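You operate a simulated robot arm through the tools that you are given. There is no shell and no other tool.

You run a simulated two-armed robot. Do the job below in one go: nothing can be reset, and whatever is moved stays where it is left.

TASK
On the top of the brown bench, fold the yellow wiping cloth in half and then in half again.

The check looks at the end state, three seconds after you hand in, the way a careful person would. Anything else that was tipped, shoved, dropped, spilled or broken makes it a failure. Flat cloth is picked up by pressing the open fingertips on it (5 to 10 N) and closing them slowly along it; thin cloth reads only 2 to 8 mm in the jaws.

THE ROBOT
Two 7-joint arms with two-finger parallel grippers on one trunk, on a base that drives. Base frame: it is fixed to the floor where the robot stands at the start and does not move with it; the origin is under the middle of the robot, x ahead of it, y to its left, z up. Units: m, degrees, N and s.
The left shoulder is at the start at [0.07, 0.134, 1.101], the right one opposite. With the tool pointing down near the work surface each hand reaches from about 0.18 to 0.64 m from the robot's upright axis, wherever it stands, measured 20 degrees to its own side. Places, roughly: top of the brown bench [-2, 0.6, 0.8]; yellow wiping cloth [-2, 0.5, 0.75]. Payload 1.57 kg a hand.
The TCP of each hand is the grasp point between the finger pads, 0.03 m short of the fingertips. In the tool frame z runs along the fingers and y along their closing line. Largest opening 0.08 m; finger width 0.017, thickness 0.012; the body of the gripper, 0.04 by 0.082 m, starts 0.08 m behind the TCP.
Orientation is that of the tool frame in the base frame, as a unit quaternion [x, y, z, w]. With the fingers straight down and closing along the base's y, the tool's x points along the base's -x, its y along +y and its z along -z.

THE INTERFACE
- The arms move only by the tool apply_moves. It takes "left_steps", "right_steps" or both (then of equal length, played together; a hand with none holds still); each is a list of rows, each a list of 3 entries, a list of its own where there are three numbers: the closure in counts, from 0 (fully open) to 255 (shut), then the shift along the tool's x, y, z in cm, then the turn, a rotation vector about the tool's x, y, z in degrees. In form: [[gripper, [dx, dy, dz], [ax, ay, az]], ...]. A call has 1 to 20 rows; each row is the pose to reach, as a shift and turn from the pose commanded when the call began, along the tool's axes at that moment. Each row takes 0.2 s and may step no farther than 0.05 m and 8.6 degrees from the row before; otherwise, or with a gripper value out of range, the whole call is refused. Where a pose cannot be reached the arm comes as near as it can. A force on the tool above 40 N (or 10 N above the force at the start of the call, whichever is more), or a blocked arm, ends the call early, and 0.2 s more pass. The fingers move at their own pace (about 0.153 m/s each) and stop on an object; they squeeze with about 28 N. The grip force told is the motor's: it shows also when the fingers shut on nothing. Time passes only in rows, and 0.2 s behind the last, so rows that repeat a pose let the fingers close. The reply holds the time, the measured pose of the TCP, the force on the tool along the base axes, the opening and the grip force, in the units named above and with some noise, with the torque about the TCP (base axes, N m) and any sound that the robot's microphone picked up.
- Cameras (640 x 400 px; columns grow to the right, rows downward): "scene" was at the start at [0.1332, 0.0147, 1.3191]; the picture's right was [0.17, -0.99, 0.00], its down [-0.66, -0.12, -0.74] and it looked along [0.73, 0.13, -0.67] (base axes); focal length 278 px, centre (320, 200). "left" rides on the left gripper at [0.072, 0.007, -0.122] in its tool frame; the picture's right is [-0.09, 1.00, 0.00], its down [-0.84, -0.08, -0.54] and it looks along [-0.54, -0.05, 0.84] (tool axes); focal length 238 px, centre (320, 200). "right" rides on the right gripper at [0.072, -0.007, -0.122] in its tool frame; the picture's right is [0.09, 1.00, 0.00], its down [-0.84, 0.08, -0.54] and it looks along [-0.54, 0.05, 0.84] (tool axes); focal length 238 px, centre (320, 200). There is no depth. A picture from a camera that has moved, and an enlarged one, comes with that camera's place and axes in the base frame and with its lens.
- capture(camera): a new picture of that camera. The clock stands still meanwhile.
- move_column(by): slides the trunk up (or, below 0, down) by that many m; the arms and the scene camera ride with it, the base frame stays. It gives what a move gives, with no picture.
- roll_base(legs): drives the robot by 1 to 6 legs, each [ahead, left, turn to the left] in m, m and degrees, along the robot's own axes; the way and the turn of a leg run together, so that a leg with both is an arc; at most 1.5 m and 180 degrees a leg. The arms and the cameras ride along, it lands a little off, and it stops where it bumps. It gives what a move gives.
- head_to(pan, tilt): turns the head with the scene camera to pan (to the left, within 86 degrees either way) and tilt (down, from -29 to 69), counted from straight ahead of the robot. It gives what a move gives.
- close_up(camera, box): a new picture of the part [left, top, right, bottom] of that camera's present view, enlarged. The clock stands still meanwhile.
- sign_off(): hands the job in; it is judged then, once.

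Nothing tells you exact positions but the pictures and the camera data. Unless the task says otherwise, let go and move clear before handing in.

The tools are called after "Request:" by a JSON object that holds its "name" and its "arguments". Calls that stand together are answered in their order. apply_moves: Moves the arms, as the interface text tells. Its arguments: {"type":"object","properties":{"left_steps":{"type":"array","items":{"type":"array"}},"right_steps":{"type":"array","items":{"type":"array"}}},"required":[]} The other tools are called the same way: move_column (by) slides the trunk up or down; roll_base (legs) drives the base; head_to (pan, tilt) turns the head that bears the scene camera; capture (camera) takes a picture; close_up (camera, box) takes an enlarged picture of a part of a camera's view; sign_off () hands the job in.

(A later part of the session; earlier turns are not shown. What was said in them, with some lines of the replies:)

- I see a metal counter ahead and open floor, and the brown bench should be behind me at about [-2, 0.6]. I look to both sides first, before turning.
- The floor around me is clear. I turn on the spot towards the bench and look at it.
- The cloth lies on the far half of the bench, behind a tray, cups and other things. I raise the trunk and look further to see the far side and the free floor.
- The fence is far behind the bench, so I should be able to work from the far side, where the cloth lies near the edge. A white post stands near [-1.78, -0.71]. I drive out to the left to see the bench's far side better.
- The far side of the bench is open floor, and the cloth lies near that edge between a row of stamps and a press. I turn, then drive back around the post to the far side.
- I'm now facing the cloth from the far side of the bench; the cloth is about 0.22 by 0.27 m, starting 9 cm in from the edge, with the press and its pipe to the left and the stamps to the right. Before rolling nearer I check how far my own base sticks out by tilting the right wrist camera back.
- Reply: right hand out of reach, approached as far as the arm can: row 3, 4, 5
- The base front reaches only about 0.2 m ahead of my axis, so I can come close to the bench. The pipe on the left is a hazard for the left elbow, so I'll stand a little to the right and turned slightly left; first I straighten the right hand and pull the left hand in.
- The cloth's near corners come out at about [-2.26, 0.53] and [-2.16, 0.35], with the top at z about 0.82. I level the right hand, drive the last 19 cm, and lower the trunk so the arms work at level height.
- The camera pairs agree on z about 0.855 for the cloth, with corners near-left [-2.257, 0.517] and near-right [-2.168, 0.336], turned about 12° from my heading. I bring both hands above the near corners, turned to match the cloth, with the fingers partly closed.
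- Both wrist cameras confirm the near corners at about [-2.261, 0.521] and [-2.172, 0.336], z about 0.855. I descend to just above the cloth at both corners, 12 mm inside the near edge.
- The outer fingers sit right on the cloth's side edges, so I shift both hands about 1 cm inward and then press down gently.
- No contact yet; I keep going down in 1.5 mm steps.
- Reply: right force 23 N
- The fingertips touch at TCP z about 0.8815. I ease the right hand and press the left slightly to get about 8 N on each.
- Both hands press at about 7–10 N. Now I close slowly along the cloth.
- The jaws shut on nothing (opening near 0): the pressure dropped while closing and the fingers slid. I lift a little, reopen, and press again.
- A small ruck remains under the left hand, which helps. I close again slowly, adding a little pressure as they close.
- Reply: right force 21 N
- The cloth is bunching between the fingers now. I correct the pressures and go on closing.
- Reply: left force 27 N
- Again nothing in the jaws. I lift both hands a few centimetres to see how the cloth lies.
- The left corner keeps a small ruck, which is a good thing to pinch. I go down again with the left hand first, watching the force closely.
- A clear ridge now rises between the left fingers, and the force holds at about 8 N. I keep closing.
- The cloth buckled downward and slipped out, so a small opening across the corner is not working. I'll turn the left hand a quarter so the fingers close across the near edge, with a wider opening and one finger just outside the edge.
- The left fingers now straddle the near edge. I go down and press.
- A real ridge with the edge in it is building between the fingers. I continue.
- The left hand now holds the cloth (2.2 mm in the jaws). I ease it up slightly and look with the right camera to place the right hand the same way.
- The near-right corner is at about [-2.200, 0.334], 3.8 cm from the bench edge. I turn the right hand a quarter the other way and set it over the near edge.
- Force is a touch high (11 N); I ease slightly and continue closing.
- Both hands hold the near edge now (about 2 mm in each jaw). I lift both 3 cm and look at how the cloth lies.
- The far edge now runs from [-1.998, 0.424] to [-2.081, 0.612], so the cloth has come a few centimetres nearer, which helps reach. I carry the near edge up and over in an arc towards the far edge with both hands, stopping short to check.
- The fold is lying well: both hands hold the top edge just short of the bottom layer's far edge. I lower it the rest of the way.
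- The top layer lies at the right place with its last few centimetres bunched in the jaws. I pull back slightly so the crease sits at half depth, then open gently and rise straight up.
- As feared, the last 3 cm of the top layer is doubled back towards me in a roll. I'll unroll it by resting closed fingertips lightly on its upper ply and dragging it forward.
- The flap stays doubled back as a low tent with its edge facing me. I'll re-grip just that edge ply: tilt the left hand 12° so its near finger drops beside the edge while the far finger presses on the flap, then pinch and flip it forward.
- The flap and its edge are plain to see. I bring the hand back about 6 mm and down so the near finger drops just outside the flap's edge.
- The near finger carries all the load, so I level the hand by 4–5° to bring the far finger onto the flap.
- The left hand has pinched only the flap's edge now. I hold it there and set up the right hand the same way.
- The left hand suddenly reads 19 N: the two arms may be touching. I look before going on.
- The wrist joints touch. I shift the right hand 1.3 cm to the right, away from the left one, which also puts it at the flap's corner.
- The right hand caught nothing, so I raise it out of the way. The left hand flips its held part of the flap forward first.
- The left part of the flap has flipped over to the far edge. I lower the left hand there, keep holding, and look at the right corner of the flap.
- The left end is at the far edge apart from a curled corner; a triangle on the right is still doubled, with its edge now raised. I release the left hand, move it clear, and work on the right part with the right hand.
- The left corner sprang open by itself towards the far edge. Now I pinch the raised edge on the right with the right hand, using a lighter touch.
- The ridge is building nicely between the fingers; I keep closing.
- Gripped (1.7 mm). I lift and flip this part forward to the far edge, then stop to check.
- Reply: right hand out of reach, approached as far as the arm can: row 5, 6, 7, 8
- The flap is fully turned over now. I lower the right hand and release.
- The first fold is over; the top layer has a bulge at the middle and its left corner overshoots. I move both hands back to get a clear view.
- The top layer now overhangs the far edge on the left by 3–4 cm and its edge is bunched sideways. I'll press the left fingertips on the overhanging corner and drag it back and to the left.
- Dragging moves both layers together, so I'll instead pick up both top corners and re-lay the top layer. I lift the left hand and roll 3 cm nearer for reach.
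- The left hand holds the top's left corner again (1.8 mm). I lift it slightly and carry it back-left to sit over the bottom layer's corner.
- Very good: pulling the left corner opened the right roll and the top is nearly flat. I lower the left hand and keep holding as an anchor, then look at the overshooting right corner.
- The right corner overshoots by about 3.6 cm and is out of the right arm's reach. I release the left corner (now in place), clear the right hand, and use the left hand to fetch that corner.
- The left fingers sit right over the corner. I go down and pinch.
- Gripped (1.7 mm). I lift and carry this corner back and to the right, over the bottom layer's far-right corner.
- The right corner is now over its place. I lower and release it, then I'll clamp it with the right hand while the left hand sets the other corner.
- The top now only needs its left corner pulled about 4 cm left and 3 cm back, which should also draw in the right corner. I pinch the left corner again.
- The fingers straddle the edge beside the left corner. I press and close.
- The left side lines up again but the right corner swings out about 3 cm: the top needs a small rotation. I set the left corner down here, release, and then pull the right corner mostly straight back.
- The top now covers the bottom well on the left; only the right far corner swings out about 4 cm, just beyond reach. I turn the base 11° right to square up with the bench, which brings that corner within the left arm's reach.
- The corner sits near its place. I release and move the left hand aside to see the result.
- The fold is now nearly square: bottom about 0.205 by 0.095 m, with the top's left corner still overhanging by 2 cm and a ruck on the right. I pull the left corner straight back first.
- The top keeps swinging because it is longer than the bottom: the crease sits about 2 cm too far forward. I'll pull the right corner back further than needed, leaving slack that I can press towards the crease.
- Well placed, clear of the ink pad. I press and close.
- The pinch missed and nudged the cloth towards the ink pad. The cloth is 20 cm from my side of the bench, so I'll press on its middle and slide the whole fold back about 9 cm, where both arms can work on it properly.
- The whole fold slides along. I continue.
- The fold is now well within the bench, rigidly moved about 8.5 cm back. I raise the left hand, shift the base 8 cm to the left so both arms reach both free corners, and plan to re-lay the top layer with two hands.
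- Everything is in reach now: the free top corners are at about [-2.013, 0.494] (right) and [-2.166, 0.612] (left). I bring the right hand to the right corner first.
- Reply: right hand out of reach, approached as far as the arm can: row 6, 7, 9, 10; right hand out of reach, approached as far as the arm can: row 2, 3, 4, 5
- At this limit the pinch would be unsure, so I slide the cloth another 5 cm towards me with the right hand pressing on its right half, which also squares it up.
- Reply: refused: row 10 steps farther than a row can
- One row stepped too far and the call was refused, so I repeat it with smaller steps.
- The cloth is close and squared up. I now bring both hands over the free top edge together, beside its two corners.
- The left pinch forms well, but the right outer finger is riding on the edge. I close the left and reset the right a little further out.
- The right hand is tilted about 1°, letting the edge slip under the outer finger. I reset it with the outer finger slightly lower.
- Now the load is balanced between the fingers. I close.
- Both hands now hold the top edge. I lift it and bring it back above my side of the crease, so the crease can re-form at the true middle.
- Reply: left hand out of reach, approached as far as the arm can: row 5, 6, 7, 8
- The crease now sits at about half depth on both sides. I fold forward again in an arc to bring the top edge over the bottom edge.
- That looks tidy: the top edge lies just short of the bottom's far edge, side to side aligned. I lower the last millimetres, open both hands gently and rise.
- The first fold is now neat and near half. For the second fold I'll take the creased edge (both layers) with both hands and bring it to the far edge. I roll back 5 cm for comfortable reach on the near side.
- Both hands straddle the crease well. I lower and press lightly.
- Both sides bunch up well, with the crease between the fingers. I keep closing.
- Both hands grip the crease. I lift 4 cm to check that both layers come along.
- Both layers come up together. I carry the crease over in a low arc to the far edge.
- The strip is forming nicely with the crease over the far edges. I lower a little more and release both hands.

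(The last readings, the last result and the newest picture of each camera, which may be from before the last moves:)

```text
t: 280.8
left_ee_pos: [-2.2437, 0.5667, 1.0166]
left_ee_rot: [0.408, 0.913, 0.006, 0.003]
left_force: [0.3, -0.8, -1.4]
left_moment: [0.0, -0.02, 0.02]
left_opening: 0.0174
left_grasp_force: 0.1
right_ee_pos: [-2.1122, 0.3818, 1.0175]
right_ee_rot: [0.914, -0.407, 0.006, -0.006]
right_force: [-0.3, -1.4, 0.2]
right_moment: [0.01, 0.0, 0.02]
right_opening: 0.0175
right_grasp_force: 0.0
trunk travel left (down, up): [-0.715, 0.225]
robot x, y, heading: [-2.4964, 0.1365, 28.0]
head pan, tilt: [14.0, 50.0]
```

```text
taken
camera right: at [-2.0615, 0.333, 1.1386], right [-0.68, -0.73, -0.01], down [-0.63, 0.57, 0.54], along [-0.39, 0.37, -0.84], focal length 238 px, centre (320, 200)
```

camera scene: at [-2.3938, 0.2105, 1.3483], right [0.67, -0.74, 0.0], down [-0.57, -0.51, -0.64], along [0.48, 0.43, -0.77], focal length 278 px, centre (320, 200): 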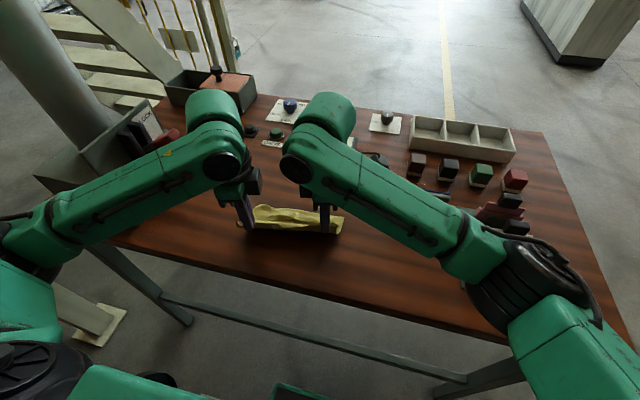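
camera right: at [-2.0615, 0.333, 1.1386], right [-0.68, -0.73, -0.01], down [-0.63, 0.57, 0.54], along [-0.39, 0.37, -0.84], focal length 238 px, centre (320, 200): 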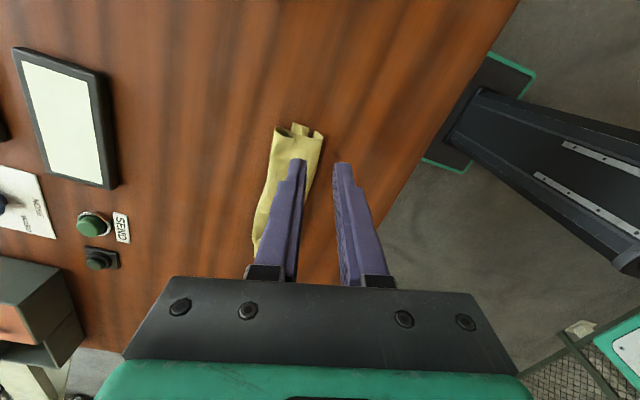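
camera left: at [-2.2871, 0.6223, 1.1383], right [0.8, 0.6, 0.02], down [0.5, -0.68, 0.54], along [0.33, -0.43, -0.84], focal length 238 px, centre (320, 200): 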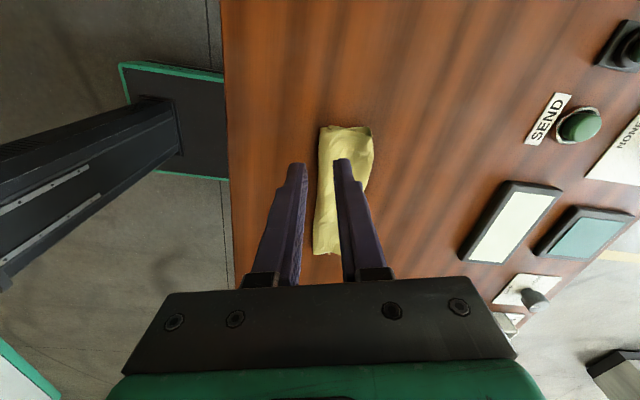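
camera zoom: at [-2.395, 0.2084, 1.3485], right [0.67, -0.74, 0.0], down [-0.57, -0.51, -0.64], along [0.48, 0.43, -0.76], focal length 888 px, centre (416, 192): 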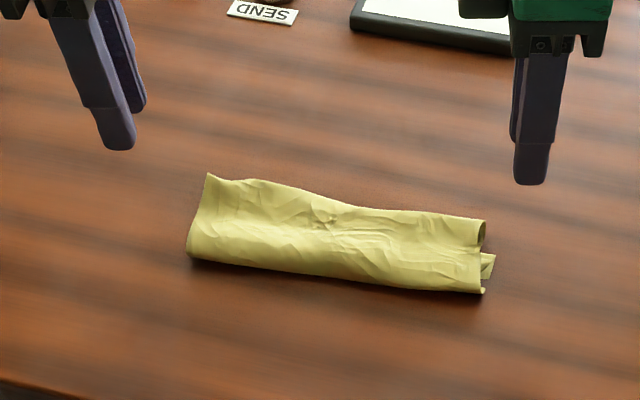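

The cloth is now a neat strip about 0.2 by 0.06 m. I move both hands back and up for a clear final inspection.

Request:
{"name": "apply_moves", "arguments": {"right_steps": [[150, [3, 3, -1], [0, 0, 0]], [100, [6, 6, -2], [0, 0, 0]], [50, [9, 8, -3], [0, 0, 0]]], "left_steps": [[150, [1, -3, -1], [0, 0, 0]], [100, [2, -6, -2], [0, 0, 0]], [50, [3, -8, -3], [0, 0, 0]]]}}

Request:
{"name": "close_up", "arguments": {"camera": "left", "box": [330, 80, 490, 180]}}

Request:
{"name": "close_up", "arguments": {"camera": "right", "box": [120, 110, 280, 210]}}

Request:
{"name": "close_up", "arguments": {"camera": "scene", "box": [230, 180, 350, 255]}}

Request:
{"name": "capture", "arguments": {"camera": "scene"}}

```text
t: 281.6
left_ee_pos: [-2.3233, 0.5353, 1.0456]
left_ee_rot: [0.408, 0.913, 0.007, 0.003]
left_force: [0.0, -0.3, 0.1]
left_moment: [-0.01, 0.0, -0.02]
left_opening: 0.0643
left_grasp_force: 0.1
right_ee_pos: [-2.112, 0.2644, 1.0458]
right_ee_rot: [0.914, -0.406, 0.005, -0.005]
right_force: [0.4, 0.1, -0.4]
right_moment: [0.01, 0.03, 0.0]
right_opening: 0.0644
right_grasp_force: 0.0
trunk travel left (down, up): [-0.715, 0.225]
robot x, y, heading: [-2.4966, 0.1327, 28.2]
head pan, tilt: [14.0, 50.0]
```

```text
4.00 times, centred on (410, 130) of left
camera zoom: at [-2.3667, 0.5912, 1.1673], right [0.8, 0.6, 0.02], down [0.5, -0.68, 0.54], along [0.33, -0.43, -0.84], focal length 953 px, centre (-40, 480)
```

zoom: 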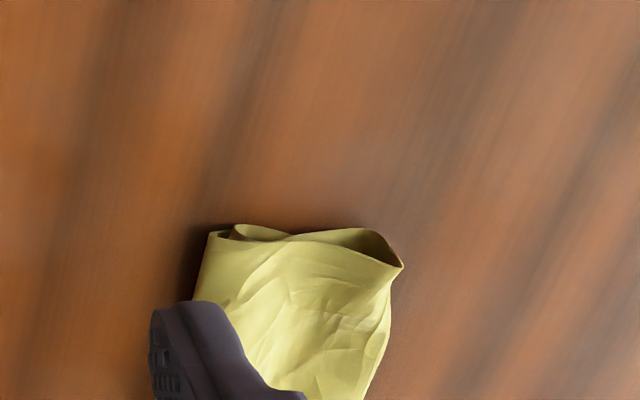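

```text
4.00 times, centred on (200, 160) of right
camera zoom: at [-2.0608, 0.2142, 1.167], right [-0.68, -0.74, -0.01], down [-0.63, 0.57, 0.54], along [-0.39, 0.37, -0.84], focal length 953 px, centre (800, 360)
```

zoom: 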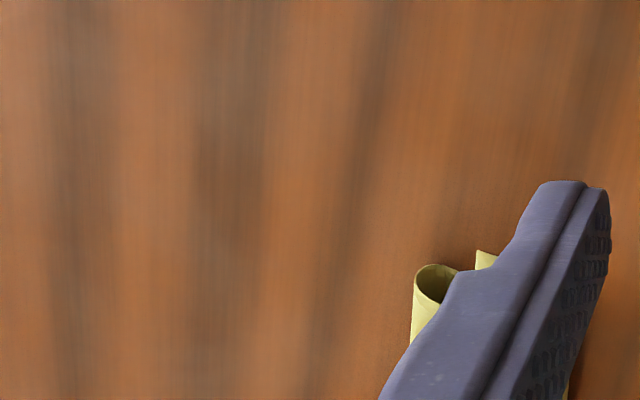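

```text
5.33 times, centred on (290, 218) of scene
camera zoom: at [-2.3942, 0.2093, 1.3484], right [0.67, -0.74, 0.0], down [-0.57, -0.51, -0.64], along [0.48, 0.43, -0.77], focal length 1480 px, centre (480, 107)
```

zoom: 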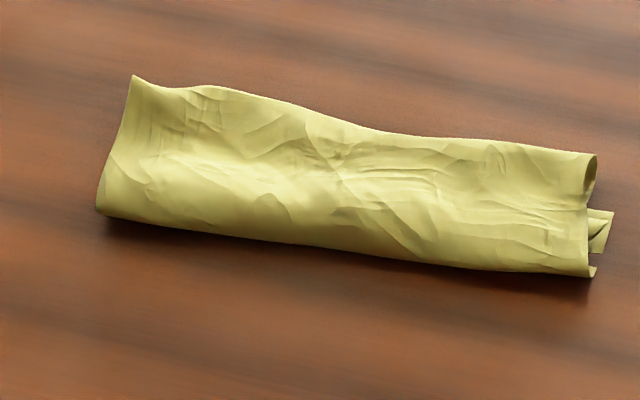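

```text
taken
camera scene: at [-2.3942, 0.2093, 1.3484], right [0.67, -0.74, 0.0], down [-0.57, -0.51, -0.64], along [0.48, 0.43, -0.77], focal length 278 px, centre (320, 200)
```

scene: 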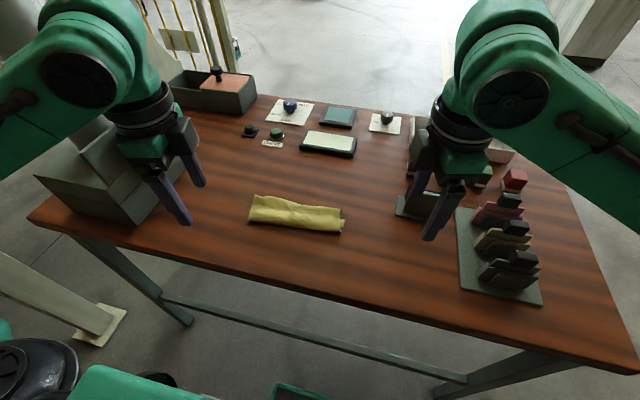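

The cloth is folded in half twice into a tidy but slightly puffy strip, and nothing else has been disturbed. I pat it down gently near both ends to flatten the folds.

Request:
{"name": "apply_moves", "arguments": {"left_steps": [[159, [-1.8, 2.7, 0], [0, 0, 0]], [159, [-3.6, 5.5, 0], [0, 0, 0]], [159, [-5.4, 8.2, 0], [0, 0, 0]], [159, [-7.3, 11.0, 0], [0, 0, 0]], [159, [-7.3, 11.0, 4.5], [0, 0, 0]], [159, [-7.3, 11.0, 9], [0, 0, 0]], [159, [-7.3, 11.0, 12.5], [0, 0, 0]], [159, [-7.3, 11.0, 14], [0, 0, 0]], [159, [-7.3, 11.0, 14.6], [0, 0, 0]], [159, [-7.3, 11.0, 15.0], [0, 0, 0]]], "right_steps": [[159, [-3.3, -2.7, 0], [0, 0, 0]], [159, [-6.6, -5.4, 0], [0, 0, 0]], [159, [-9.9, -8.1, 0], [0, 0, 0]], [159, [-13.2, -10.9, 0], [0, 0, 0]], [159, [-13.2, -10.9, 4.5], [0, 0, 0]], [159, [-13.2, -10.9, 9], [0, 0, 0]], [159, [-13.2, -10.9, 12.5], [0, 0, 0]], [159, [-13.2, -10.9, 14], [0, 0, 0]], [159, [-13.2, -10.9, 14.6], [0, 0, 0]], [159, [-13.2, -10.9, 15.0], [0, 0, 0]]]}}

Request:
{"name": "close_up", "arguments": {"camera": "scene", "box": [230, 170, 350, 245]}}

```text
t: 283.8
left_ee_pos: [-2.1895, 0.5576, 0.8975]
left_ee_rot: [0.407, 0.913, 0.006, 0.004]
left_force: [0.4, -0.4, -0.5]
left_moment: [-0.03, 0.01, 0.01]
left_opening: 0.0303
left_grasp_force: 0.1
right_ee_pos: [-2.1164, 0.4364, 0.895]
right_ee_rot: [0.914, -0.406, 0.005, -0.006]
right_force: [0.2, 0.2, 0.8]
right_moment: [0.0, 0.0, 0.01]
right_opening: 0.0302
right_grasp_force: 0.0
trunk travel left (down, up): [-0.715, 0.225]
robot x, y, heading: [-2.495, 0.1344, 28.1]
head pan, tilt: [14.0, 50.0]
```

```text
5.33 times, centred on (290, 208) of scene
camera zoom: at [-2.3936, 0.2107, 1.3483], right [0.67, -0.74, 0.0], down [-0.57, -0.51, -0.64], along [0.48, 0.43, -0.77], focal length 1480 px, centre (480, 160)
```

zoom: 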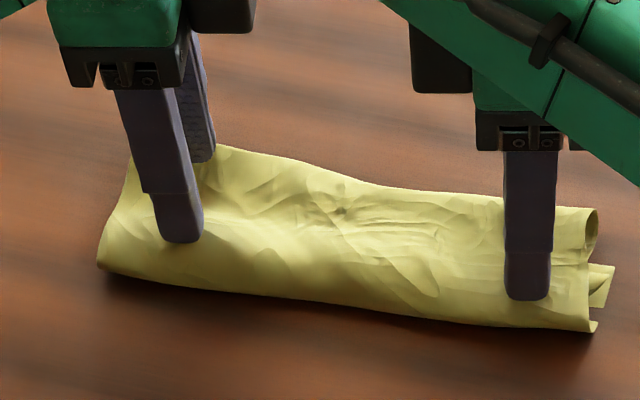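

Request:
{"name": "apply_moves", "arguments": {"left_steps": [[159, [0, 0, 0.4], [0, 0, 0]], [159, [0, 0, 0.8], [0, 0, 0]], [159, [0, 0, 1.1], [0, 0, 0]], [159, [0, 0, 1.1], [0, 0, 0]]], "right_steps": [[159, [0, 0, 0.4], [0, 0, 0]], [159, [0, 0, 0.7], [0, 0, 0]], [159, [0, 0, 0.9], [0, 0, 0]], [159, [0, 0, 0.9], [0, 0, 0]]]}}

```text
t: 284.8
left_ee_pos: [-2.1898, 0.5569, 0.8864]
left_ee_rot: [0.408, 0.913, 0.007, 0.003]
left_force: [-0.4, 0.1, 0.3]
left_moment: [0.02, 0.0, 0.0]
left_opening: 0.0302
left_grasp_force: 0.1
right_ee_pos: [-2.1157, 0.4354, 0.8862]
right_ee_rot: [0.914, -0.407, 0.005, -0.004]
right_force: [-0.2, 0.6, 1.3]
right_moment: [0.0, 0.02, -0.01]
right_opening: 0.0303
right_grasp_force: 0.3
trunk travel left (down, up): [-0.715, 0.225]
robot x, y, heading: [-2.4966, 0.1369, 28.2]
head pan, tilt: [14.0, 50.0]
```

Pressed flat with hardly any force. I lift straight up and look again.

Request:
{"name": "apply_moves", "arguments": {"left_steps": [[159, [0, 0, 0.1], [0, 0, 0]], [159, [0, 0, -1], [0, 0, 0]], [159, [0, 0, -4], [0, 0, 0]], [159, [0, 0, -8], [0, 0, 0]], [159, [2, -3, -11], [0, 0, 0]], [159, [4, -7, -13], [0, 0, 0]], [159, [6, -11, -14], [0, 0, 0]]], "right_steps": [[159, [0, 0, 0.1], [0, 0, 0]], [159, [0, 0, -1], [0, 0, 0]], [159, [0, 0, -4], [0, 0, 0]], [159, [0, 0, -8], [0, 0, 0]], [159, [2, 3, -11], [0, 0, 0]], [159, [5, 6, -13], [0, 0, 0]], [159, [8, 9, -14], [0, 0, 0]]]}}

Request:
{"name": "close_up", "arguments": {"camera": "scene", "box": [230, 170, 350, 245]}}

Request:
{"name": "capture", "arguments": {"camera": "scene"}}

```text
t: 286.4
left_ee_pos: [-2.3155, 0.5256, 1.0262]
left_ee_rot: [0.407, 0.913, 0.007, 0.004]
left_force: [0.5, -0.2, 0.1]
left_moment: [0.01, -0.05, 0.02]
left_opening: 0.0301
left_grasp_force: 0.1
right_ee_pos: [-2.1344, 0.3152, 1.027]
right_ee_rot: [0.913, -0.407, 0.006, -0.006]
right_force: [-0.2, -1.0, 0.1]
right_moment: [0.02, -0.05, 0.03]
right_opening: 0.0301
right_grasp_force: 0.1
trunk travel left (down, up): [-0.715, 0.225]
robot x, y, heading: [-2.4962, 0.1344, 28.1]
head pan, tilt: [14.0, 50.0]
```

```text
5.33 times, centred on (290, 208) of scene
camera zoom: at [-2.3961, 0.2077, 1.3487], right [0.67, -0.74, 0.0], down [-0.57, -0.51, -0.64], along [0.48, 0.43, -0.76], focal length 1480 px, centre (480, 160)
```

zoom: 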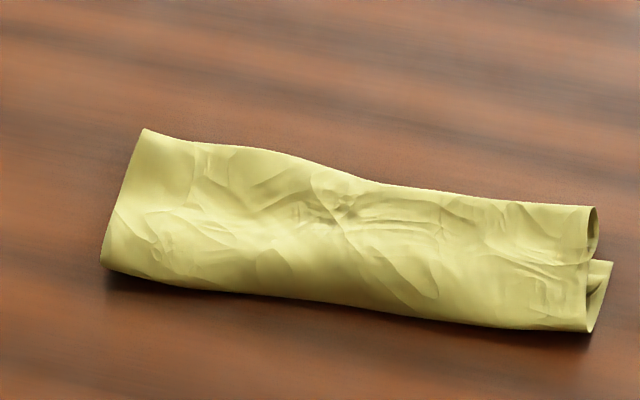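

```text
taken
camera scene: at [-2.3961, 0.2077, 1.3487], right [0.67, -0.74, 0.0], down [-0.57, -0.51, -0.64], along [0.48, 0.43, -0.76], focal length 278 px, centre (320, 200)
```

scene: 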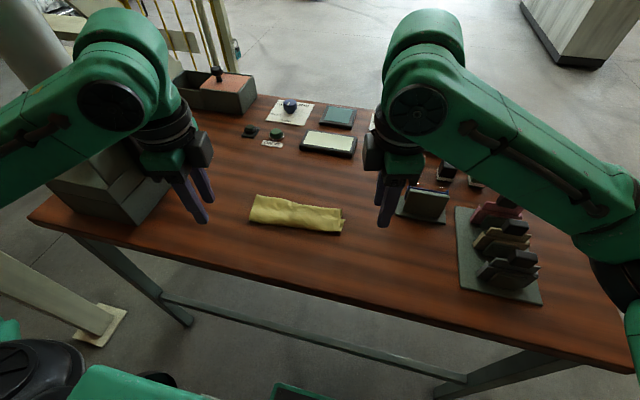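

The cloth lies as a tidy twice-folded strip on the bench and everything else stands where it was. I raise the hands by the trunk, back away, and take a last look.

Request:
{"name": "move_column", "arguments": {"by": 0.1}}

Request:
{"name": "roll_base", "arguments": {"legs": [[-0.3, 0, 0]]}}

Request:
{"name": "capture", "arguments": {"camera": "scene"}}

Request:
{"name": "close_up", "arguments": {"camera": "scene", "box": [200, 60, 440, 210]}}

```text
t: 287.7
left_ee_pos: [-2.3132, 0.5281, 1.1246]
left_ee_rot: [0.408, 0.913, 0.007, 0.002]
left_force: [-0.1, -0.3, 0.7]
left_moment: [0.0, -0.02, -0.01]
left_opening: 0.0301
left_grasp_force: 0.0
right_ee_pos: [-2.133, 0.3166, 1.1271]
right_ee_rot: [0.914, -0.407, 0.006, -0.005]
right_force: [-0.5, -0.9, 0.0]
right_moment: [-0.02, 0.0, 0.02]
right_opening: 0.03
right_grasp_force: 0.1
trunk travel left (down, up): [-0.815, 0.125]
robot x, y, heading: [-2.4932, 0.133, 28.2]
head pan, tilt: [14.0, 50.0]
```

```text
t: 289.7
left_ee_pos: [-2.5761, 0.386, 1.1254]
left_ee_rot: [0.407, 0.913, 0.006, 0.002]
left_force: [-1.5, 1.1, -0.9]
left_moment: [0.04, -0.01, 0.02]
left_opening: 0.0303
left_grasp_force: 0.0
right_ee_pos: [-2.3971, 0.1772, 1.1251]
right_ee_rot: [0.914, -0.405, 0.006, -0.004]
right_force: [-0.2, -0.4, 0.2]
right_moment: [-0.05, 0.01, -0.01]
right_opening: 0.0299
right_grasp_force: 0.1
trunk travel left (down, up): [-0.815, 0.125]
robot x, y, heading: [-2.7611, -0.0055, 28.5]
head pan, tilt: [14.0, 50.0]
```

```text
taken
camera scene: at [-2.6566, 0.0704, 1.4481], right [0.67, -0.74, 0.0], down [-0.57, -0.51, -0.64], along [0.48, 0.43, -0.77], focal length 278 px, centre (320, 200)
```

scene: 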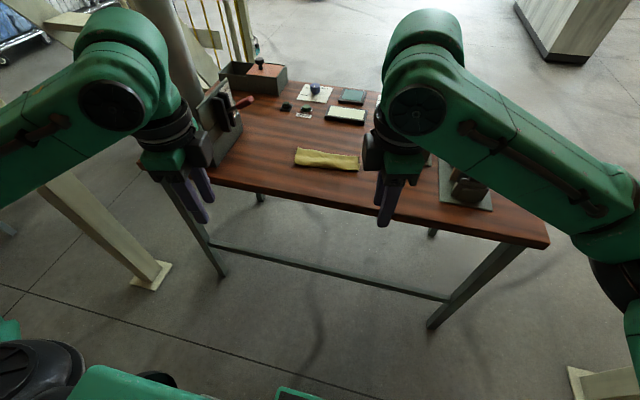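

```text
2.67 times, centred on (320, 135) of scene
camera zoom: at [-2.6566, 0.0704, 1.4481], right [0.67, -0.74, 0.0], down [-0.57, -0.51, -0.64], along [0.48, 0.43, -0.77], focal length 740 px, centre (320, 373)
```

zoom: 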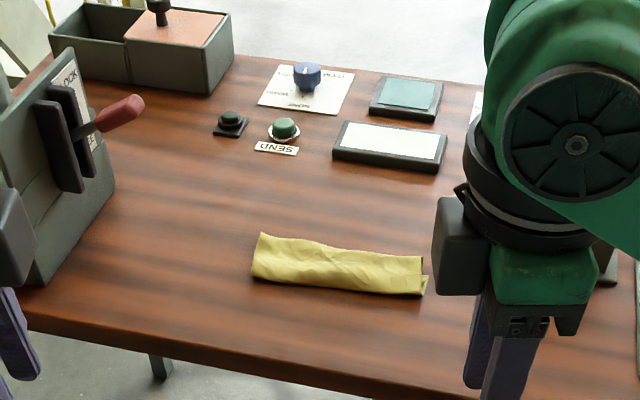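

The cloth lies folded in half twice on the brown bench. Everything else on the bench is in its place and both hands are clear, so I hand the job in.

Request:
{"name": "sign_off", "arguments": {}}

```text
The job is handed in.
```

The yellow cloth is folded in half and then in half again. It lies as a four-layer strip, about 0.20 by 0.06 m, on top of the brown bench.

- **Fold direction:** Both folds run the same way, so it ended as a long strip rather than a square packet.
- **Neatness:** It is a little puffy, and a corner of an inner layer shows by about 1 cm at the right end.
- **Position:** I slid the folded cloth back some 14 cm from where it lay, so that both arms could reach it.
- **Everything else:** As far as the cameras show, nothing else on the bench was moved or knocked. The two wrists touched once while I was working, with no harm seen.

Both hands let go and I backed away before handing in. No verdict came back, only that the job is handed in.
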